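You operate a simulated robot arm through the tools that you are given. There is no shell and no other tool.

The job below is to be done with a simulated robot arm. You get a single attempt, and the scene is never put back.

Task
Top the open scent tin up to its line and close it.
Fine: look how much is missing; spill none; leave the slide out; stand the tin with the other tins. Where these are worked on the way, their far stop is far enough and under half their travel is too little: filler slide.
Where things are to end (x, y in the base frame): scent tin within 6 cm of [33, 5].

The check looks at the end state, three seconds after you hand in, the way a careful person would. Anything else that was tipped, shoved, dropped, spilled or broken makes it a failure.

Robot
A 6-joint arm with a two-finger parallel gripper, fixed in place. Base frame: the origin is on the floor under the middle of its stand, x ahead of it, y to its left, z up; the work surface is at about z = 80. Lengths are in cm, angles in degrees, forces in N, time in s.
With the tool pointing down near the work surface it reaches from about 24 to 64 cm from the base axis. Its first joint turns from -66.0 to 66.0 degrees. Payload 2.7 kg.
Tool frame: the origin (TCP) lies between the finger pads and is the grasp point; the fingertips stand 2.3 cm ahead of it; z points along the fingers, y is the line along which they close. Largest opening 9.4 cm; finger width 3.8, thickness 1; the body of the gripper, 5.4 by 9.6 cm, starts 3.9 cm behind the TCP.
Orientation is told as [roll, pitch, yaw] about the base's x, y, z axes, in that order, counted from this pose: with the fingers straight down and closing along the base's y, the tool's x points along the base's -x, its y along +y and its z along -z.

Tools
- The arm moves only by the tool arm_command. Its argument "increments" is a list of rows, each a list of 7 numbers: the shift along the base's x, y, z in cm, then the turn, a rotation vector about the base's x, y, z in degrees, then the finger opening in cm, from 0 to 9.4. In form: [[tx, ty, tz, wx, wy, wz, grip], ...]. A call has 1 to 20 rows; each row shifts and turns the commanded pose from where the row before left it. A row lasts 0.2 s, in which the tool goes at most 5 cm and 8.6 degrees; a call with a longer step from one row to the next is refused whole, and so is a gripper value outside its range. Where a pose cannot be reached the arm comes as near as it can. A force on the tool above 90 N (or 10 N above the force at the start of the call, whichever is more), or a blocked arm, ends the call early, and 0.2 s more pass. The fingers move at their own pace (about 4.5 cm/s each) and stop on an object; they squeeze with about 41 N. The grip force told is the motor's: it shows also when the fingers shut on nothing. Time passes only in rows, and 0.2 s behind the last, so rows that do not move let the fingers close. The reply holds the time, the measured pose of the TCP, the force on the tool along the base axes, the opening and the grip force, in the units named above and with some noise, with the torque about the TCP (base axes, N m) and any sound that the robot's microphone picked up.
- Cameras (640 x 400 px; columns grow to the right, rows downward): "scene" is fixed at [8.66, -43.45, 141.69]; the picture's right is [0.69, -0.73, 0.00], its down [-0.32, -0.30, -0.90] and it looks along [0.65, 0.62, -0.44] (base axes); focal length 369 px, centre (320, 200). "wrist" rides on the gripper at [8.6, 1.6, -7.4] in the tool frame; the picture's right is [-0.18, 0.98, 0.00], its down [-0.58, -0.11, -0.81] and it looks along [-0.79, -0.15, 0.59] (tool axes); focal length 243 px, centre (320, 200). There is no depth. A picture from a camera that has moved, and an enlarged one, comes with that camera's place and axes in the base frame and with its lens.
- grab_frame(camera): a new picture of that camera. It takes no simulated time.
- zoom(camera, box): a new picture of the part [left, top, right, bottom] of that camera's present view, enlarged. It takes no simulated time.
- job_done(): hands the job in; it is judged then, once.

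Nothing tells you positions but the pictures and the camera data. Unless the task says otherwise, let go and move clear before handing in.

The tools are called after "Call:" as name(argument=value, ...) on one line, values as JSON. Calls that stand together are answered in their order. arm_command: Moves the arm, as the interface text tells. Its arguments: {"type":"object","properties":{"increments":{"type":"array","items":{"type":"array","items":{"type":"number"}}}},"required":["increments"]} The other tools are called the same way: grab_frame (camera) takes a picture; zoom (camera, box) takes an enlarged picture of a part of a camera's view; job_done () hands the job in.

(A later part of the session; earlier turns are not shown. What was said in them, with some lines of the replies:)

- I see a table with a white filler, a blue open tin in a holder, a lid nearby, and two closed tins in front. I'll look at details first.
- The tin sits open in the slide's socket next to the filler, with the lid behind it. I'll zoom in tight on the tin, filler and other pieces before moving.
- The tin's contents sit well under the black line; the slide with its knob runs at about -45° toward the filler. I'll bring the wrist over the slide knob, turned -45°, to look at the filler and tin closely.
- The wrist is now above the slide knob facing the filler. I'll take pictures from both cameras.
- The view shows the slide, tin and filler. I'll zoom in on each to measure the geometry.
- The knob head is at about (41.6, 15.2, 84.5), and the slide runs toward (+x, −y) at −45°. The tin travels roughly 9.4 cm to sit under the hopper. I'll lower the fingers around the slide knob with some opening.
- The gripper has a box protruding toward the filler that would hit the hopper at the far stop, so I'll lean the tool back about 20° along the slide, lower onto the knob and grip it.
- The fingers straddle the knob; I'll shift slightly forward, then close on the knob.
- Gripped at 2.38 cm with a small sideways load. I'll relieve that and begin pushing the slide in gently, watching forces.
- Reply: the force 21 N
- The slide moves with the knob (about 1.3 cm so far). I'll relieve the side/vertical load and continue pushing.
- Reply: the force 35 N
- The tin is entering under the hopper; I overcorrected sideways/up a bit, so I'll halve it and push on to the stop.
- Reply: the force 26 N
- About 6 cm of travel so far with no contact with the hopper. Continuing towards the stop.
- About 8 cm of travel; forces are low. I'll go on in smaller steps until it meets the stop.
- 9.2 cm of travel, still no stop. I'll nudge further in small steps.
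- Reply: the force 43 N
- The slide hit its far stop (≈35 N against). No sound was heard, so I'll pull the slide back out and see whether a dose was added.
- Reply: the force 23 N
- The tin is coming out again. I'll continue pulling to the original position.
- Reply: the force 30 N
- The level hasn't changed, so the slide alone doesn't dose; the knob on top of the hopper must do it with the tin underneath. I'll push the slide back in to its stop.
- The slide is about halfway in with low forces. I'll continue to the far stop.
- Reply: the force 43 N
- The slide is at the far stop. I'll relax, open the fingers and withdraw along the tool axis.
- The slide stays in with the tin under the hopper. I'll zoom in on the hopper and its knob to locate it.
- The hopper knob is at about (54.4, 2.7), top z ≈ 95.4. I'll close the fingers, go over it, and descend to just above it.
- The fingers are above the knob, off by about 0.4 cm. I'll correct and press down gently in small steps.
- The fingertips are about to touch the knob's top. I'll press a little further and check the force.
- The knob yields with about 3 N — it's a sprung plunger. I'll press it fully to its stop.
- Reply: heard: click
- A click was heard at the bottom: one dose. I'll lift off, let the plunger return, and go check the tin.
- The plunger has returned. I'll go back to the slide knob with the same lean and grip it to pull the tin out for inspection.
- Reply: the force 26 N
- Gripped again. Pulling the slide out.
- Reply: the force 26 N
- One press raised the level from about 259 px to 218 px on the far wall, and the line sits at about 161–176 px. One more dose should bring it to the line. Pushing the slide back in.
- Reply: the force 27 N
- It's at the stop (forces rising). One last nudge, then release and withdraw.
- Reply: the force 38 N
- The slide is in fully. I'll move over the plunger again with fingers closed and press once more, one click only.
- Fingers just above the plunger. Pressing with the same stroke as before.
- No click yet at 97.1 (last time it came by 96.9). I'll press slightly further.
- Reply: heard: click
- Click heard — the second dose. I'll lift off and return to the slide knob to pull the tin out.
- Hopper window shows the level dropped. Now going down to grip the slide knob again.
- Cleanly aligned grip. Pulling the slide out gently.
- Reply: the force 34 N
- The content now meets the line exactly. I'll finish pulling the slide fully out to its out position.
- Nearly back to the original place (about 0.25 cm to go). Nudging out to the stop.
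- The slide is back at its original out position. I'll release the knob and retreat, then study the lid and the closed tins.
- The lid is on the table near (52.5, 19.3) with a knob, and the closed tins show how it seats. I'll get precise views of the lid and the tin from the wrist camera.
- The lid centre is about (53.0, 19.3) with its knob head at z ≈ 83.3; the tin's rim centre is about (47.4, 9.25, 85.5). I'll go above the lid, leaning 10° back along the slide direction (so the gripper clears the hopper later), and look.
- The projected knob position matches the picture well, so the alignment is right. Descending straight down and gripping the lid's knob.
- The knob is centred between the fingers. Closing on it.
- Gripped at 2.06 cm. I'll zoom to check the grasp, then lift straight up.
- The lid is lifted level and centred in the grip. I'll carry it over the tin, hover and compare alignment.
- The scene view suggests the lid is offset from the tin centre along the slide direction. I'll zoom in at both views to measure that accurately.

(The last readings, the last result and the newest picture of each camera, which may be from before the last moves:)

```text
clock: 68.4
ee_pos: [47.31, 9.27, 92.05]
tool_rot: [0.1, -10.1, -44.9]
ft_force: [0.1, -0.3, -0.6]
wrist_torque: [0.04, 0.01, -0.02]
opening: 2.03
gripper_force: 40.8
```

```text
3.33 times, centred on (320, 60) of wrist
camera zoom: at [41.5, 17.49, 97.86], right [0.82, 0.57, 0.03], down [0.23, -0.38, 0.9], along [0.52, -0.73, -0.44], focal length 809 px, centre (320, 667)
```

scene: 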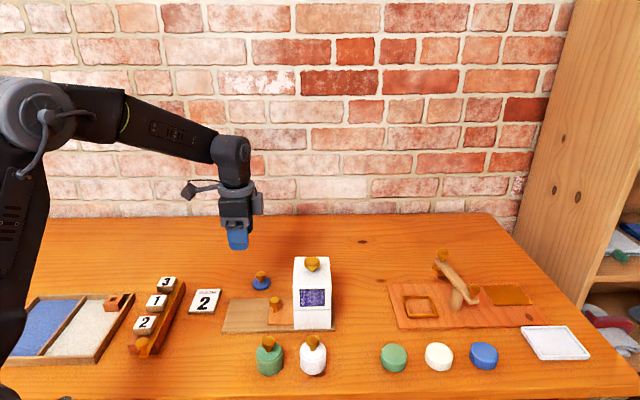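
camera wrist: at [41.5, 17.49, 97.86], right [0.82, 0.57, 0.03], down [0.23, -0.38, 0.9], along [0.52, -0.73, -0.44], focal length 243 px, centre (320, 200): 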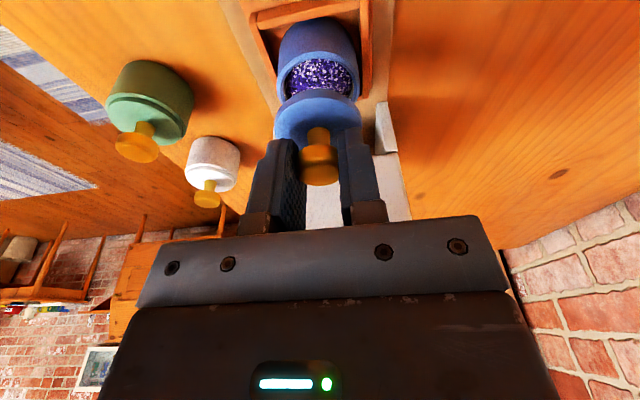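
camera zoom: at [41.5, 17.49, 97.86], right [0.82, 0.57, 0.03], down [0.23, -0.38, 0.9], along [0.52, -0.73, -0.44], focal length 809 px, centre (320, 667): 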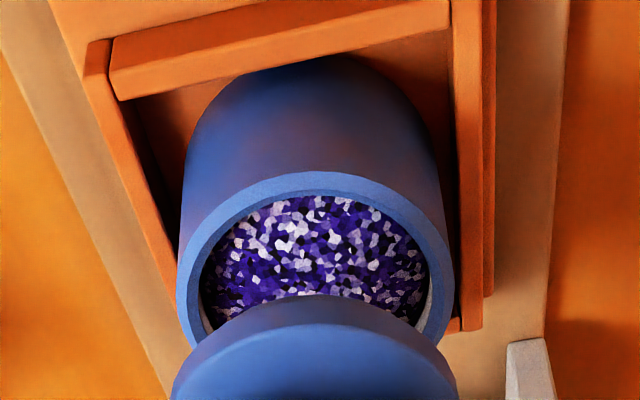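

Both views agree the lid needs about 0.57 cm more toward the filler. I'll shift, lower partway and re-check.

Call:
arm_command(increments=[[0.2, -0.2, -0.5, 0, 0, 0, 1.5], [0.2, -0.2, -0.8, 0, 0, 0, 1.5], [0, 0, -0.5, 0, 0, 0, 1.5], [0, 0, 0, 0, 0, 0, 1.5]])

Call:
zoom(camera="scene", box=[255, 280, 291, 310])

Call:
zoom(camera="wrist", box=[260, 0, 380, 120])

Call:
zoom(camera="scene", box=[235, 235, 335, 335])

```text
clock: 69.4
ee_pos: [47.69, 8.83, 90.08]
tool_rot: [0.1, -10.1, -45.0]
ft_force: [-0.5, 0.0, -1.1]
wrist_torque: [-0.01, -0.01, 0.03]
opening: 2.04
gripper_force: 41.3
```

```text
13.33 times, centred on (273, 295) of scene
camera zoom: at [8.66, -43.45, 141.69], right [0.69, -0.73, 0.0], down [-0.32, -0.3, -0.9], along [0.65, 0.62, -0.44], focal length 4919 px, centre (947, -1067)
```

zoom: 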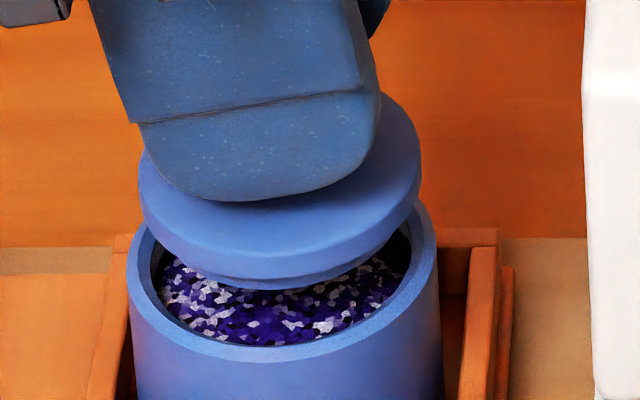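

```text
3.33 times, centred on (320, 60) of wrist
camera zoom: at [41.98, 17.07, 96.07], right [0.82, 0.57, 0.03], down [0.23, -0.38, 0.9], along [0.52, -0.73, -0.44], focal length 809 px, centre (320, 667)
```

zoom: 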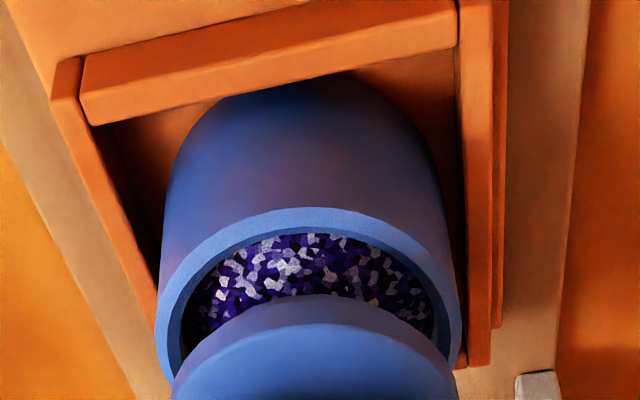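

```text
4.00 times, centred on (285, 285) of scene
camera zoom: at [8.66, -43.45, 141.69], right [0.69, -0.73, 0.0], down [-0.32, -0.3, -0.9], along [0.65, 0.62, -0.44], focal length 1476 px, centre (460, -140)
```

zoom: 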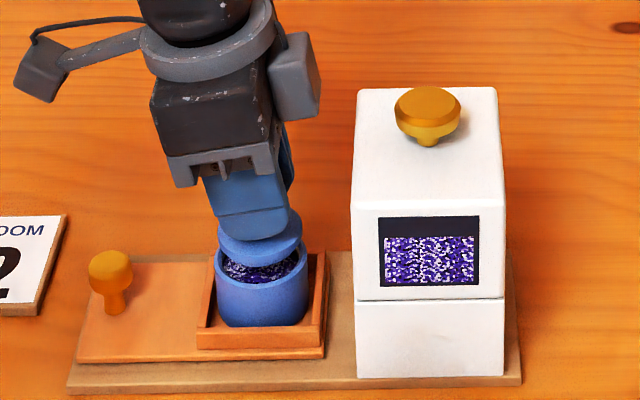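

Along the slide direction the alignment is now within 0.5 mm; across it's within about 0.6 mm. I'll trim slightly and lower slowly while watching force.

Call:
arm_command(increments=[[-0.06, -0.02, -0.2, 0, 0, 0, 1.5], [0, 0, -0.2, 0, 0, 0, 1.5], [0, 0, -0.2, 0, 0, 0, 1.5]])

Call:
zoom(camera="scene", box=[255, 280, 291, 310])

Call:
zoom(camera="wrist", box=[260, 0, 380, 120])

```text
clock: 70.2
ee_pos: [47.52, 8.82, 89.53]
tool_rot: [0.0, -10.0, -45.1]
ft_force: [0.6, 0.3, 0.7]
wrist_torque: [0.01, -0.03, 0.0]
opening: 2.05
gripper_force: 41.4
```

```text
13.33 times, centred on (273, 295) of scene
camera zoom: at [8.66, -43.45, 141.69], right [0.69, -0.73, 0.0], down [-0.32, -0.3, -0.9], along [0.65, 0.62, -0.44], focal length 4919 px, centre (947, -1067)
```

zoom: 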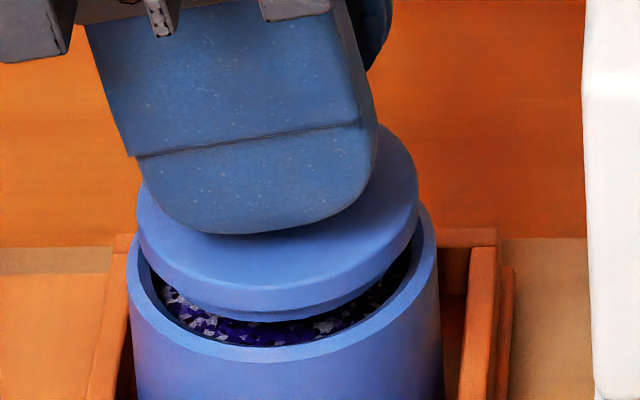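

```text
3.33 times, centred on (320, 60) of wrist
camera zoom: at [41.89, 17.08, 95.44], right [0.82, 0.57, 0.03], down [0.23, -0.38, 0.9], along [0.52, -0.73, -0.44], focal length 809 px, centre (320, 667)
```

zoom: 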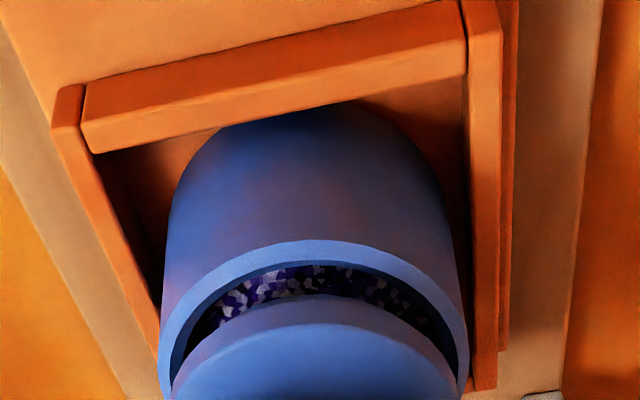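

Alignment is good in both directions. Lowering further in small steps.

Call:
arm_command(increments=[[0, 0, -0.15, 0, 0, 0, 1.5], [0, 0, -0.15, 0, 0, 0, 1.5]])

Call:
zoom(camera="scene", box=[255, 280, 291, 310])

```text
clock: 70.8
ee_pos: [47.54, 8.83, 89.2]
tool_rot: [0.0, -10.0, -45.0]
ft_force: [1.0, 0.2, -0.3]
wrist_torque: [-0.02, -0.04, -0.02]
opening: 2.06
gripper_force: 41.8
```

```text
13.33 times, centred on (273, 295) of scene
camera zoom: at [8.66, -43.45, 141.69], right [0.69, -0.73, 0.0], down [-0.32, -0.3, -0.9], along [0.65, 0.62, -0.44], focal length 4919 px, centre (947, -1067)
```

zoom: 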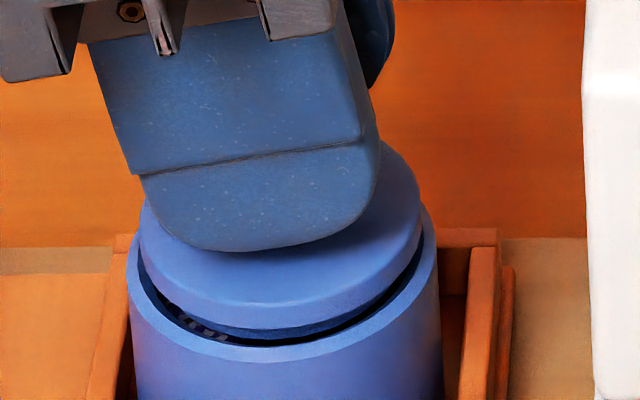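

Call:
arm_command(increments=[[0, 0, -0.15, 0, 0, 0, 1.5], [0, 0, -0.12, 0, 0, 0, 1.5]])

Call:
zoom(camera="scene", box=[255, 280, 291, 310])

Call:
zoom(camera="wrist", box=[260, 0, 380, 120])

```text
clock: 71.4
ee_pos: [47.59, 8.85, 88.98]
tool_rot: [0.0, -10.0, -45.1]
ft_force: [-0.1, -0.2, 0.2]
wrist_torque: [-0.01, -0.02, 0.0]
opening: 2.04
gripper_force: 40.8
```

```text
13.33 times, centred on (273, 295) of scene
camera zoom: at [8.66, -43.45, 141.69], right [0.69, -0.73, 0.0], down [-0.32, -0.3, -0.9], along [0.65, 0.62, -0.44], focal length 4919 px, centre (947, -1067)
```

zoom: 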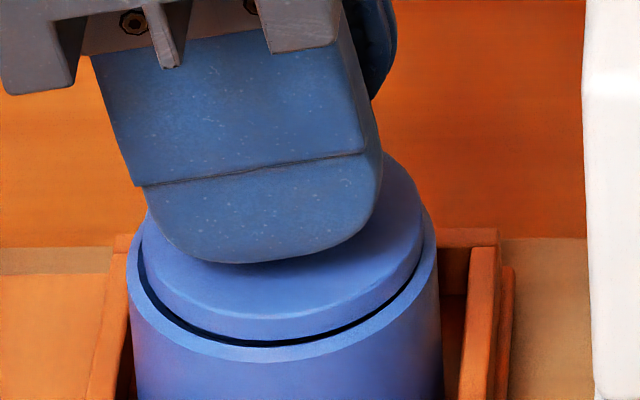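

```text
3.33 times, centred on (320, 60) of wrist
camera zoom: at [41.92, 17.04, 94.83], right [0.82, 0.57, 0.03], down [0.23, -0.38, 0.9], along [0.52, -0.73, -0.44], focal length 809 px, centre (320, 667)
```

zoom: 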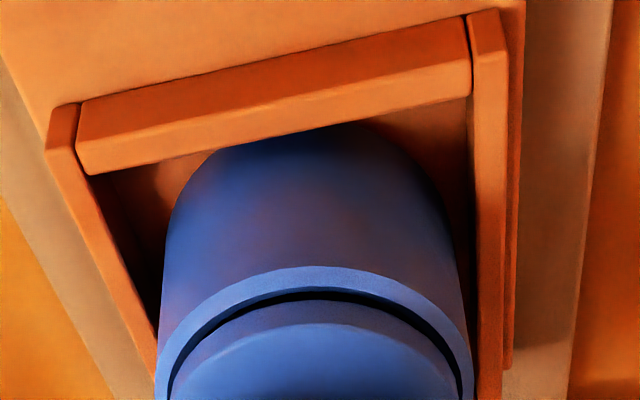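

The plug is entering the rim evenly with no contact force. Continuing down slowly to seat it.

Call:
arm_command(increments=[[0, 0, -0.1, 0, 0, 0, 1.5], [0, 0, -0.1, 0, 0, 0, 1.5]])

Call:
zoom(camera="scene", box=[255, 280, 291, 310])

```text
clock: 72.0
ee_pos: [47.56, 8.96, 88.86]
tool_rot: [0.1, -10.0, -45.0]
ft_force: [-0.6, 0.8, 0.4]
wrist_torque: [0.01, 0.01, 0.0]
opening: 2.07
gripper_force: 41.7
```

```text
13.33 times, centred on (273, 295) of scene
camera zoom: at [8.66, -43.45, 141.69], right [0.69, -0.73, 0.0], down [-0.32, -0.3, -0.9], along [0.65, 0.62, -0.44], focal length 4919 px, centre (947, -1067)
```

zoom: 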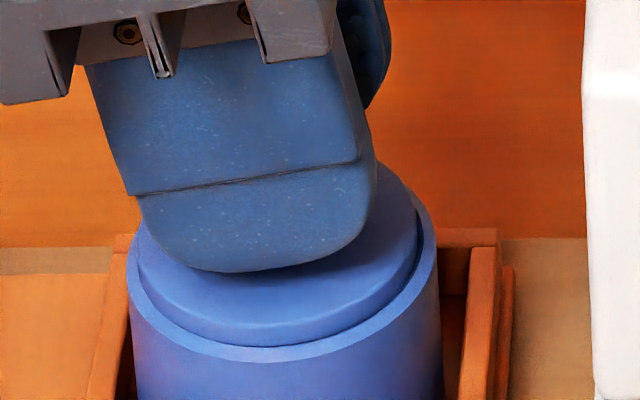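

Call:
arm_command(increments=[[0.02, -0.02, -0.1, 0, 0, 0, 1.5], [0, 0, -0.06, 0, 0, 0, 1.5]])

Call:
zoom(camera="scene", box=[255, 280, 291, 310])

```text
clock: 72.6
ee_pos: [47.66, 8.89, 88.75]
tool_rot: [0.0, -10.0, -45.0]
ft_force: [-1.7, -2.3, 13.6]
wrist_torque: [-0.08, 0.11, 0.0]
opening: 2.07
gripper_force: 41.0
heard: snap
```

```text
13.33 times, centred on (273, 295) of scene
camera zoom: at [8.63, -43.46, 141.69], right [0.69, -0.73, 0.0], down [-0.32, -0.3, -0.9], along [0.65, 0.62, -0.44], focal length 4919 px, centre (947, -1067)
```

zoom: 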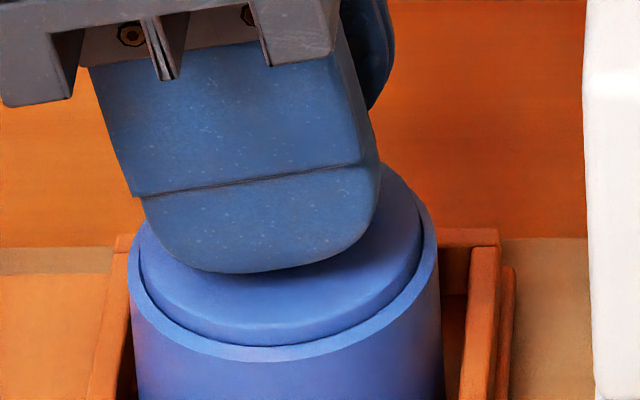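

"Snap" — the lid is on. I'll release its knob, open wide enough for the tin body and, after checking, descend around the tin.

Call:
arm_command(increments=[[0, 0, 0.04, 0, 0, 0, 2.5], [0, 0, 0, 0, 0, 0, 5], [0, 0, 0, 0, 0, 0, 7.5], [0, 0, 0, 0, 0, 0, 7.5], [-0.15, 0.15, 0.3, 0, 0, 0, 7.5], [-0.15, 0.15, 0, 0, 0, 0, 7.5]])

Call:
grab_frame(camera="wrist")

Call:
zoom(camera="scene", box=[235, 235, 335, 335])

Call:
zoom(camera="wrist", box=[220, 50, 420, 220])

```text
clock: 74.0
ee_pos: [47.33, 9.3, 88.9]
tool_rot: [0.0, -10.0, -45.0]
ft_force: [0.5, -0.1, -0.4]
wrist_torque: [-0.01, -0.01, -0.02]
opening: 7.49
gripper_force: 0.2
```

```text
taken
camera wrist: at [41.54, 17.38, 94.74], right [0.82, 0.57, 0.03], down [0.23, -0.38, 0.9], along [0.52, -0.73, -0.44], focal length 243 px, centre (320, 200)
```

wrist: 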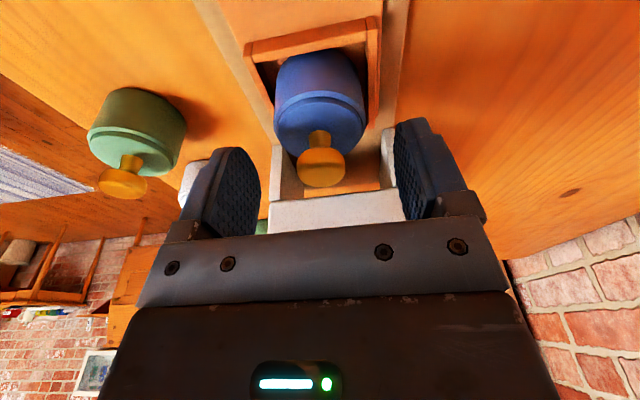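

```text
4.00 times, centred on (285, 285) of scene
camera zoom: at [8.66, -43.45, 141.69], right [0.69, -0.73, 0.0], down [-0.32, -0.3, -0.9], along [0.65, 0.62, -0.44], focal length 1476 px, centre (460, -140)
```

zoom: 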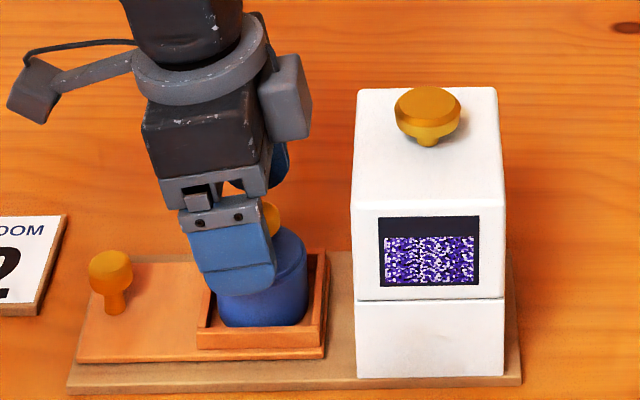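

```text
2.35 times, centred on (320, 135) of wrist
camera zoom: at [41.54, 17.38, 94.74], right [0.82, 0.57, 0.03], down [0.23, -0.38, 0.9], along [0.52, -0.73, -0.44], focal length 571 px, centre (320, 353)
```

zoom: 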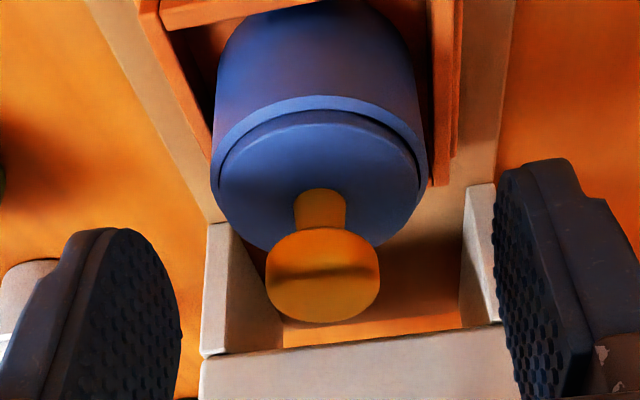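

The lid sits evenly on the tin. Now I'll descend so the fingers straddle the tin body just above the socket walls.

Call:
arm_command(increments=[[0, 0, -1, 0, 0, 0, 7.5], [0, 0, -1, 0, 0, 0, 7.5], [0, 0, -0.7, 0, 0, 0, 7.5], [0, 0, 0, 0, 0, 0, 7.5]])

Call:
grab_frame(camera="wrist")

Call:
zoom(camera="scene", box=[235, 235, 335, 335])

```text
clock: 75.0
ee_pos: [47.32, 9.13, 86.17]
tool_rot: [-0.1, -10.0, -45.0]
ft_force: [0.9, -0.2, 0.3]
wrist_torque: [0.0, 0.03, 0.0]
opening: 7.5
gripper_force: 0.0
```

```text
taken
camera wrist: at [41.54, 17.35, 92.08], right [0.82, 0.57, 0.03], down [0.23, -0.38, 0.9], along [0.52, -0.73, -0.44], focal length 243 px, centre (320, 200)
```

wrist: 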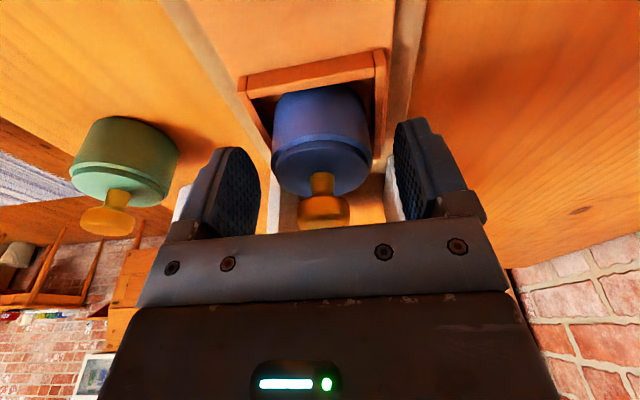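

```text
4.00 times, centred on (285, 285) of scene
camera zoom: at [8.66, -43.45, 141.69], right [0.69, -0.73, 0.0], down [-0.32, -0.3, -0.9], along [0.65, 0.62, -0.44], focal length 1476 px, centre (460, -140)
```

zoom: 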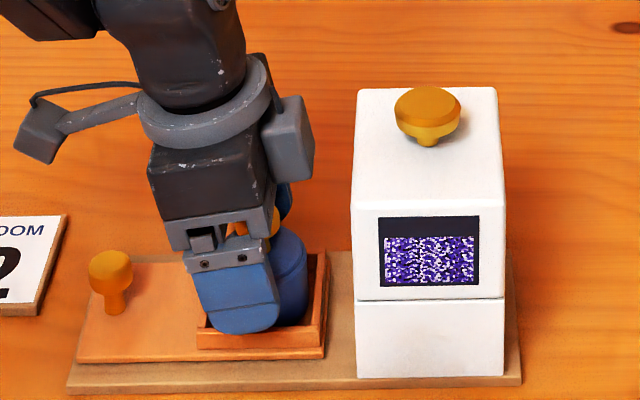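

The fingers are clear around the tin; I'll shift 0.5 cm forward so the pads centre on it, and close gently.

Call:
arm_command(increments=[[0.35, -0.35, 0, 0, 0, 0, 7.5], [0, 0, 0, 0, 0, 0, 6.5], [0, 0, 0, 0, 0, 0, 5.5], [0, 0, 0, 0, 0, 0, 4.5], [0, 0, 0, 0, 0, 0, 4.5], [0, 0, 0, 0, 0, 0, 4.5]])

Call:
grab_frame(camera="wrist")

Call:
zoom(camera="scene", box=[235, 235, 335, 335])

```text
clock: 76.4
ee_pos: [47.64, 8.86, 86.24]
tool_rot: [0.0, -10.1, -45.0]
ft_force: [0.5, 0.2, 0.4]
wrist_torque: [0.02, -0.04, 0.0]
opening: 5.1
gripper_force: 41.2
```

```text
taken
camera wrist: at [41.94, 17.04, 92.07], right [0.82, 0.57, 0.03], down [0.23, -0.38, 0.9], along [0.52, -0.73, -0.44], focal length 243 px, centre (320, 200)
```

wrist: 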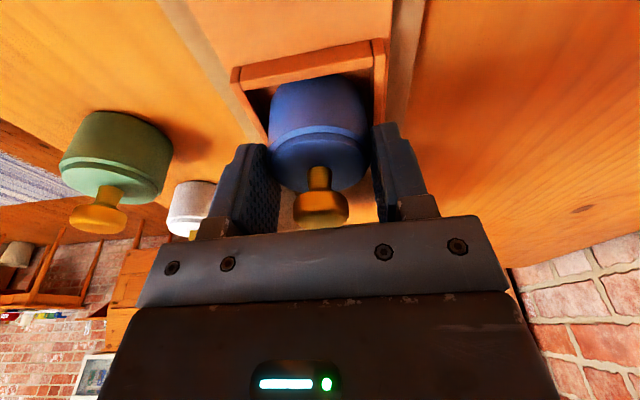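

```text
4.00 times, centred on (285, 285) of scene
camera zoom: at [8.66, -43.45, 141.69], right [0.69, -0.73, 0.0], down [-0.32, -0.3, -0.9], along [0.65, 0.62, -0.44], focal length 1476 px, centre (460, -140)
```

zoom: 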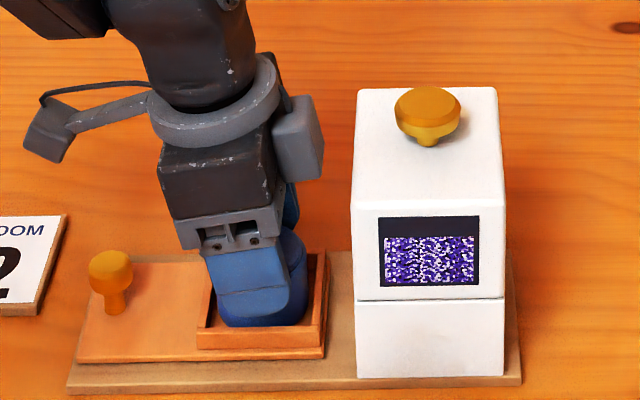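

The tin body is gripped at 5.1 cm. Lifting straight up gently.

Call:
arm_command(increments=[[0, 0, 0.3, 0, 0, 0, 4.5], [0, 0, 0.6, 0, 0, 0, 4.5], [0, 0, 0.9, 0, 0, 0, 4.5], [0, 0, 1, 0, 0, 0, 4.5], [0, 0, 1, 0, 0, 0, 4.5], [0, 0, 0.8, 0, 0, 0, 4.5], [0, 0, 0.5, 0, 0, 0, 4.5], [0, 0, 0, 0, 0, 0, 4.5]])

Call:
zoom(camera="scene", box=[215, 225, 335, 335])

Call:
grab_frame(camera="wrist")

```text
clock: 78.2
ee_pos: [47.73, 8.81, 91.31]
tool_rot: [-0.1, -9.9, -45.0]
ft_force: [0.6, 0.1, -1.2]
wrist_torque: [0.02, 0.0, -0.01]
opening: 5.06
gripper_force: 41.4
```

```text
3.64 times, centred on (275, 280) of scene
camera zoom: at [8.66, -43.45, 141.69], right [0.69, -0.73, 0.0], down [-0.32, -0.3, -0.9], along [0.65, 0.62, -0.44], focal length 1341 px, centre (484, -91)
```

zoom: 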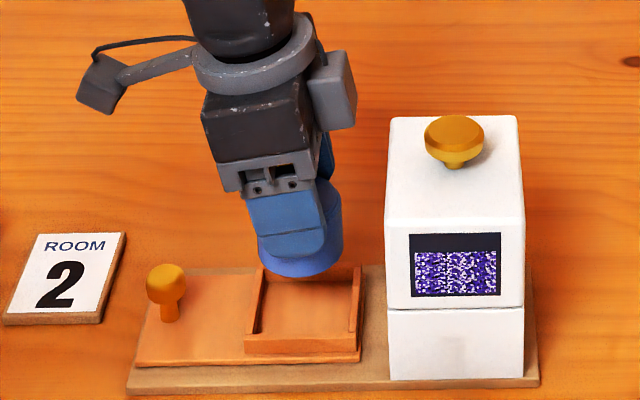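

```text
taken
camera wrist: at [42.0, 17.02, 97.13], right [0.82, 0.57, 0.03], down [0.23, -0.38, 0.9], along [0.52, -0.73, -0.44], focal length 243 px, centre (320, 200)
```

wrist: 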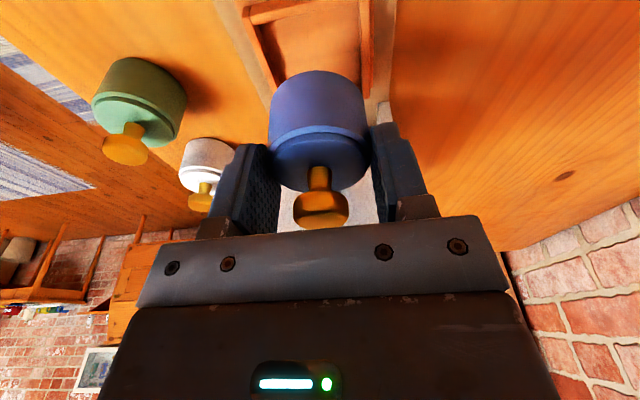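

The tin is lifted and level. I'll carry it over to the row position at about (33.1, 5.3).

Call:
arm_command(increments=[[-1, -0.25, 0, 0, 0, 0, 4.5], [-2, -0.5, 0, 0, 0, 0, 4.5], [-2.5, -0.6, 0, 0, 0, 0, 4.5], [-2.5, -0.6, 0, 0, 0, 0, 4.5], [-2.5, -0.6, 0, 0, 0, 0, 4.5], [-2.1, -0.5, 0, 0, 0, 0, 4.5], [-1.3, -0.3, 0, 0, 0, 0, 4.5], [-0.7, -0.15, 0, 0, 0, 0, 4.5], [0, 0, 0, 0, 0, 0, 4.5]])

Call:
grab_frame(camera="scene")

Call:
grab_frame(camera="wrist")

```text
clock: 80.2
ee_pos: [32.99, 5.33, 91.3]
tool_rot: [0.0, -10.0, -44.9]
ft_force: [0.1, -0.7, -1.6]
wrist_torque: [-0.01, 0.0, 0.01]
opening: 5.06
gripper_force: 40.9
```

```text
taken
```

scene: 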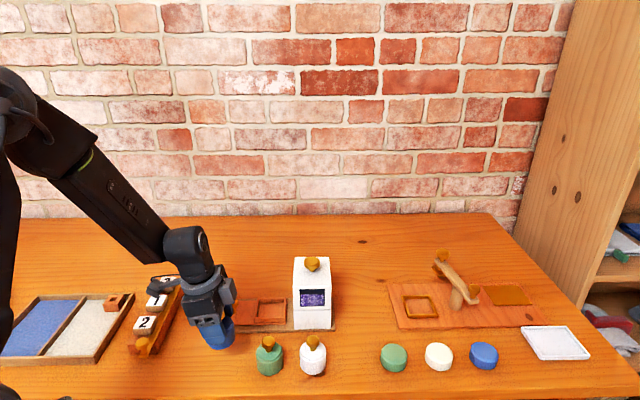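

```text
taken
camera wrist: at [27.28, 13.6, 97.16], right [0.82, 0.57, 0.03], down [0.23, -0.38, 0.9], along [0.52, -0.73, -0.44], focal length 243 px, centre (320, 200)
```

wrist: 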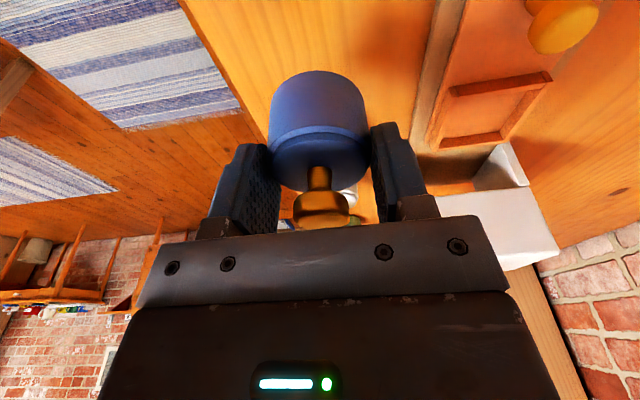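

Above the target spot. Lowering; the last part slowly.

Call:
arm_command(increments=[[0, 0, -1, 0, 0, 0, 4.5], [0, 0, -1.5, 0, 0, 0, 4.5], [0, 0, -1.5, 0, 0, 0, 4.5], [0, 0, -1.2, 0, 0, 0, 4.5], [0, 0, -0.8, 0, 0, 0, 4.5], [0, 0, 0, 0, 0, 0, 4.5]])

Call:
zoom(camera="scene", box=[120, 250, 340, 390])

Call:
grab_frame(camera="wrist")

```text
clock: 81.6
ee_pos: [33.22, 5.26, 85.45]
tool_rot: [0.1, -9.9, -45.0]
ft_force: [0.7, 0.1, -1.5]
wrist_torque: [0.02, 0.03, 0.03]
opening: 5.06
gripper_force: 40.7
```

```text
2.86 times, centred on (230, 320) of scene
camera zoom: at [8.66, -43.45, 141.69], right [0.69, -0.73, 0.0], down [-0.32, -0.3, -0.9], along [0.65, 0.62, -0.44], focal length 1054 px, centre (577, -143)
```

zoom: 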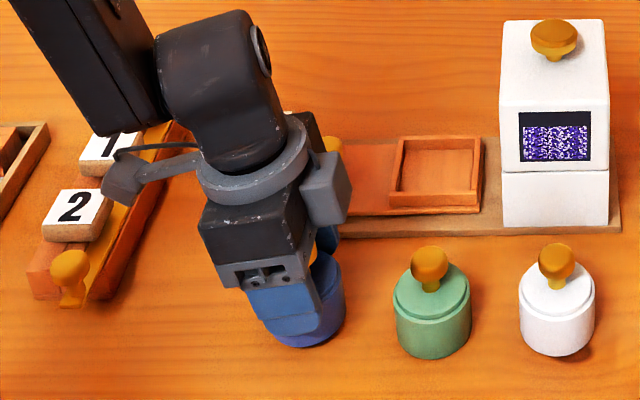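

```text
taken
camera wrist: at [27.38, 13.51, 91.31], right [0.82, 0.57, 0.03], down [0.23, -0.38, 0.9], along [0.52, -0.73, -0.44], focal length 243 px, centre (320, 200)
```

wrist: 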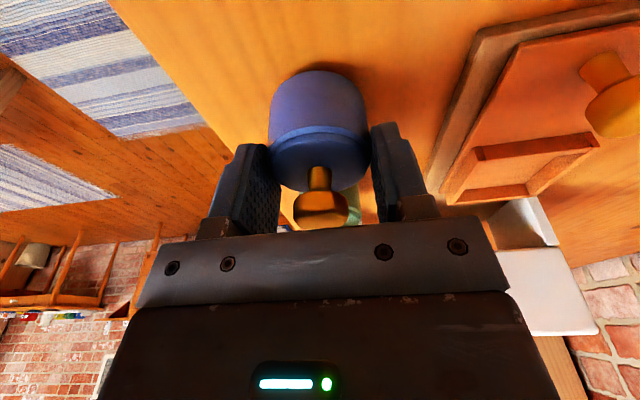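

The tin hangs about a centimetre above the table in line with the others. Lowering slowly to contact.

Call:
arm_command(increments=[[0, 0, -0.3, 0, 0, 0, 4.5], [0, 0, -0.3, 0, 0, 0, 4.5], [0, 0, -0.2, 0, 0, 0, 4.5], [0, 0, -0.1, 0, 0, 0, 4.5]])

Call:
zoom(camera="scene", box=[190, 310, 290, 390])

```text
clock: 82.6
ee_pos: [33.17, 5.32, 84.58]
tool_rot: [0.2, -10.2, -45.0]
ft_force: [-5.4, -1.7, 36.6]
wrist_torque: [-0.26, 0.31, -0.01]
opening: 5.11
gripper_force: 41.0
```

```text
5.00 times, centred on (240, 350) of scene
camera zoom: at [8.61, -43.46, 141.69], right [0.69, -0.73, 0.0], down [-0.32, -0.3, -0.9], along [0.65, 0.62, -0.44], focal length 1844 px, centre (720, -550)
```

zoom: 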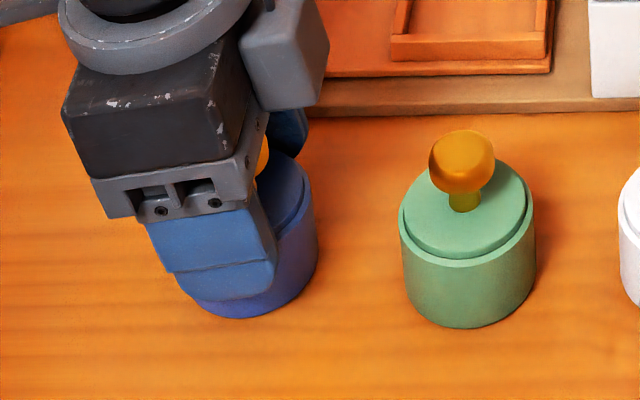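

The tin is standing on the table (36 N contact). I'll ease off, open the fingers and withdraw upward.

Call:
arm_command(increments=[[0, 0, 0.09, 0, 0, 0, 4.5], [0, 0, 0, 0, 0, 0, 4.8], [0, 0, 0, 0, 0, 0, 5.5], [0, 0, 0, 0, 0, 0, 6.5], [0, 0, 0, 0, 0, 0, 7.5], [0, 0, 0, 0, 0, 0, 7.5]])

Call:
zoom(camera="scene", box=[190, 310, 290, 390])

Call:
grab_frame(camera="wrist")

```text
clock: 84.0
ee_pos: [33.17, 5.36, 84.46]
tool_rot: [0.1, -10.0, -45.0]
ft_force: [1.1, 0.0, -0.1]
wrist_torque: [0.0, 0.01, -0.01]
opening: 7.51
gripper_force: 0.0
```

```text
5.00 times, centred on (240, 350) of scene
camera zoom: at [8.66, -43.45, 141.69], right [0.69, -0.73, 0.0], down [-0.32, -0.3, -0.9], along [0.65, 0.62, -0.44], focal length 1844 px, centre (720, -550)
```

zoom: 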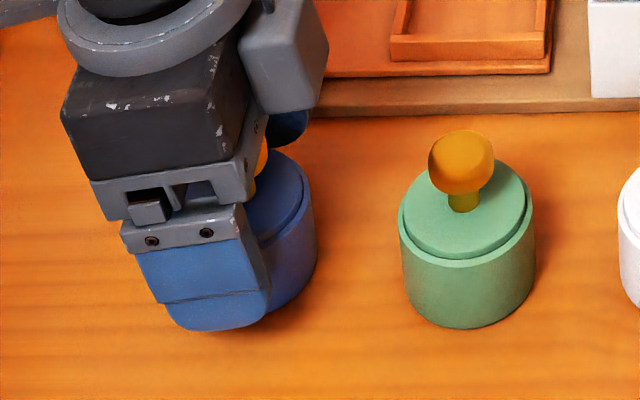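

```text
taken
camera wrist: at [27.4, 13.5, 90.48], right [0.82, 0.57, 0.03], down [0.23, -0.38, 0.9], along [0.52, -0.73, -0.44], focal length 243 px, centre (320, 200)
```

wrist: 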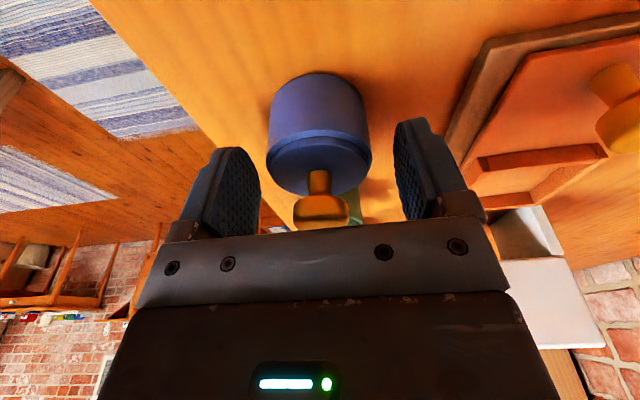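

The tin stands free. Withdrawing straight up and clear.

Call:
arm_command(increments=[[0, 0, 0.7, 0, 0, 0, 7.5], [0, 0, 1.5, 0, 0, 0, 7.5], [0, 0, 2.5, 0, 0, 0, 7.5], [0, 0, 3, 0, 0, 0, 7.5], [0, 0, 3, 0, 0, 0, 7.5], [0, 0, 3, 3.54, 3.54, 0, 7.5], [0, 0, 3, 3.54, 3.54, 0, 7.5], [0, 0, 3, 0, 0, 0, 7.5], [0, 0, 0, 0, 0, 0, 7.5]])

Call:
grab_frame(camera="scene")

Call:
zoom(camera="scene", box=[190, 250, 340, 390])

Call:
grab_frame(camera="wrist")

```text
clock: 86.0
ee_pos: [32.98, 5.5, 104.24]
tool_rot: [0.0, 0.0, -44.9]
ft_force: [0.5, 0.3, 0.2]
wrist_torque: [-0.03, -0.03, 0.01]
opening: 7.51
gripper_force: 0.1
```

```text
taken
```

scene: 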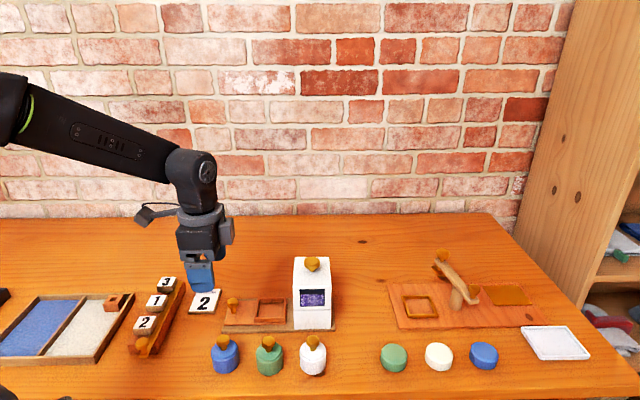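

```text
2.86 times, centred on (265, 320) of scene
camera zoom: at [8.66, -43.45, 141.69], right [0.69, -0.73, 0.0], down [-0.32, -0.3, -0.9], along [0.65, 0.62, -0.44], focal length 1054 px, centre (477, -143)
```

zoom: 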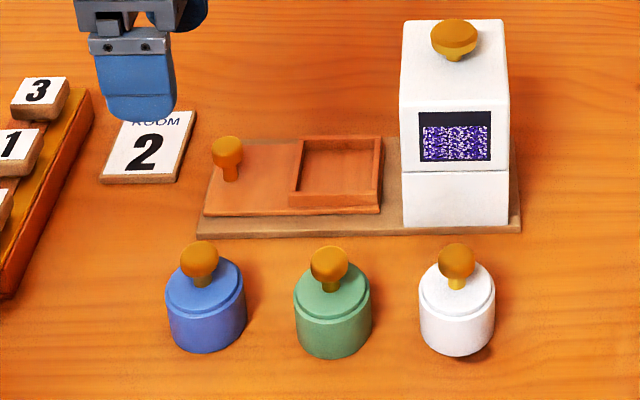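

```text
taken
camera wrist: at [28.02, 12.78, 111.77], right [0.82, 0.57, 0.0], down [0.33, -0.49, 0.81], along [0.46, -0.67, -0.59], focal length 243 px, centre (320, 200)
```

wrist: 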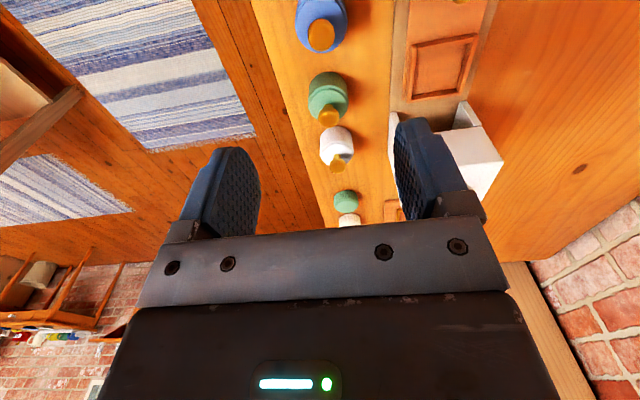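

The blue tin stands in the row with the others, closed, and the slide is out. I'll do a last check for spills and the lid's seating.

Call:
zoom(camera="scene", box=[200, 325, 250, 385])

Call:
zoom(camera="scene", box=[215, 285, 345, 340])

Call:
zoom(camera="wrist", box=[370, 0, 520, 110])

Call:
zoom(camera="wrist", box=[270, 0, 380, 80])

```text
6.67 times, centred on (225, 355) of scene
camera zoom: at [8.66, -43.45, 141.69], right [0.69, -0.73, 0.0], down [-0.32, -0.3, -0.9], along [0.65, 0.62, -0.44], focal length 2459 px, centre (953, -833)
```

zoom: 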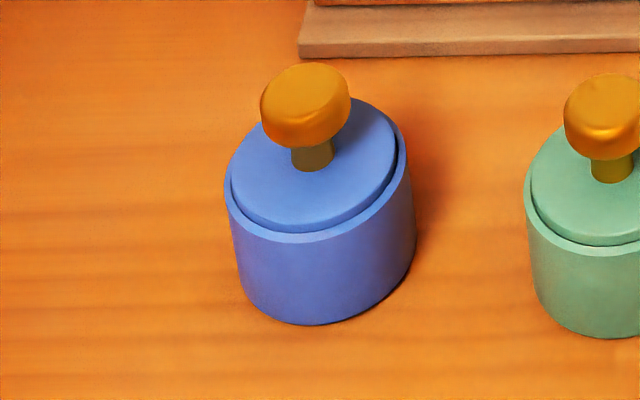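

```text
4.92 times, centred on (280, 312) of scene
camera zoom: at [8.66, -43.45, 141.69], right [0.69, -0.73, 0.0], down [-0.32, -0.3, -0.9], along [0.65, 0.62, -0.44], focal length 1816 px, centre (517, -354)
```

zoom: 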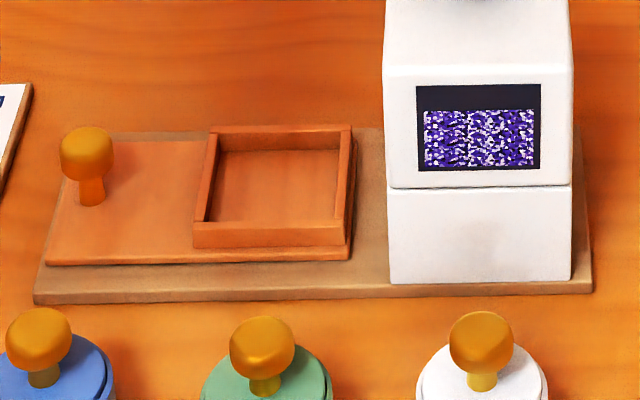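

```text
3.64 times, centred on (445, 55) of wrist
camera zoom: at [28.02, 12.78, 111.77], right [0.82, 0.57, 0.0], down [0.33, -0.49, 0.81], along [0.46, -0.67, -0.59], focal length 882 px, centre (-134, 727)
```

zoom: 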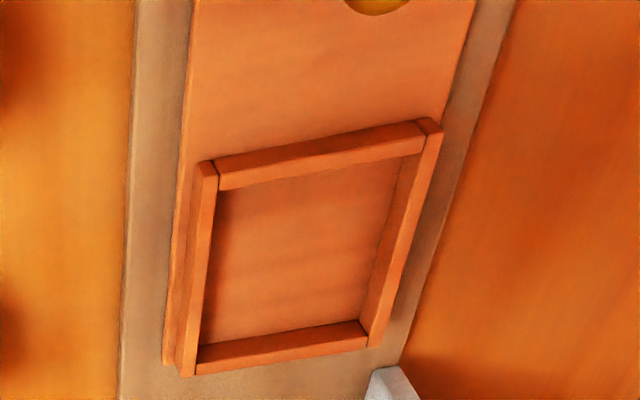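

```text
5.00 times, centred on (325, 40) of wrist
camera zoom: at [28.02, 12.78, 111.77], right [0.82, 0.57, 0.0], down [0.33, -0.49, 0.81], along [0.46, -0.67, -0.59], focal length 1213 px, centre (295, 1000)
```

zoom: 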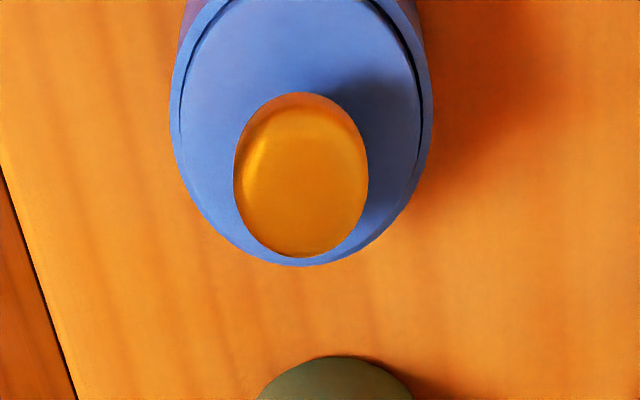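

Everything checks out: the tin was filled to its line with two clicks and its lid snapped on. It stands at about (33, 5) in the row, the slide is out, nothing is spilled, and the arm is clear. Handing in.

Call:
job_done()

```text
The job is handed in.
```

The scent tin is topped up to its line, closed, and standing at about (33, 5) in line with the green and white tins. I handed the job in; no verdict has come back.

- **Fill:** the tin was two doses short. I pushed the slide to its far stop for each dose and pressed the hopper plunger until it clicked. After the second dose the contents met the bottom edge of the line. A third would have come about up to the rim.
- **Lid:** it went on evenly while the tin was still in the slide, and I heard it snap shut.
- **Slide:** it is back out where it started.
- **Spills and other items:** in the final pictures I saw nothing spilled, tipped or out of place. The arm is lifted clear above the tins.
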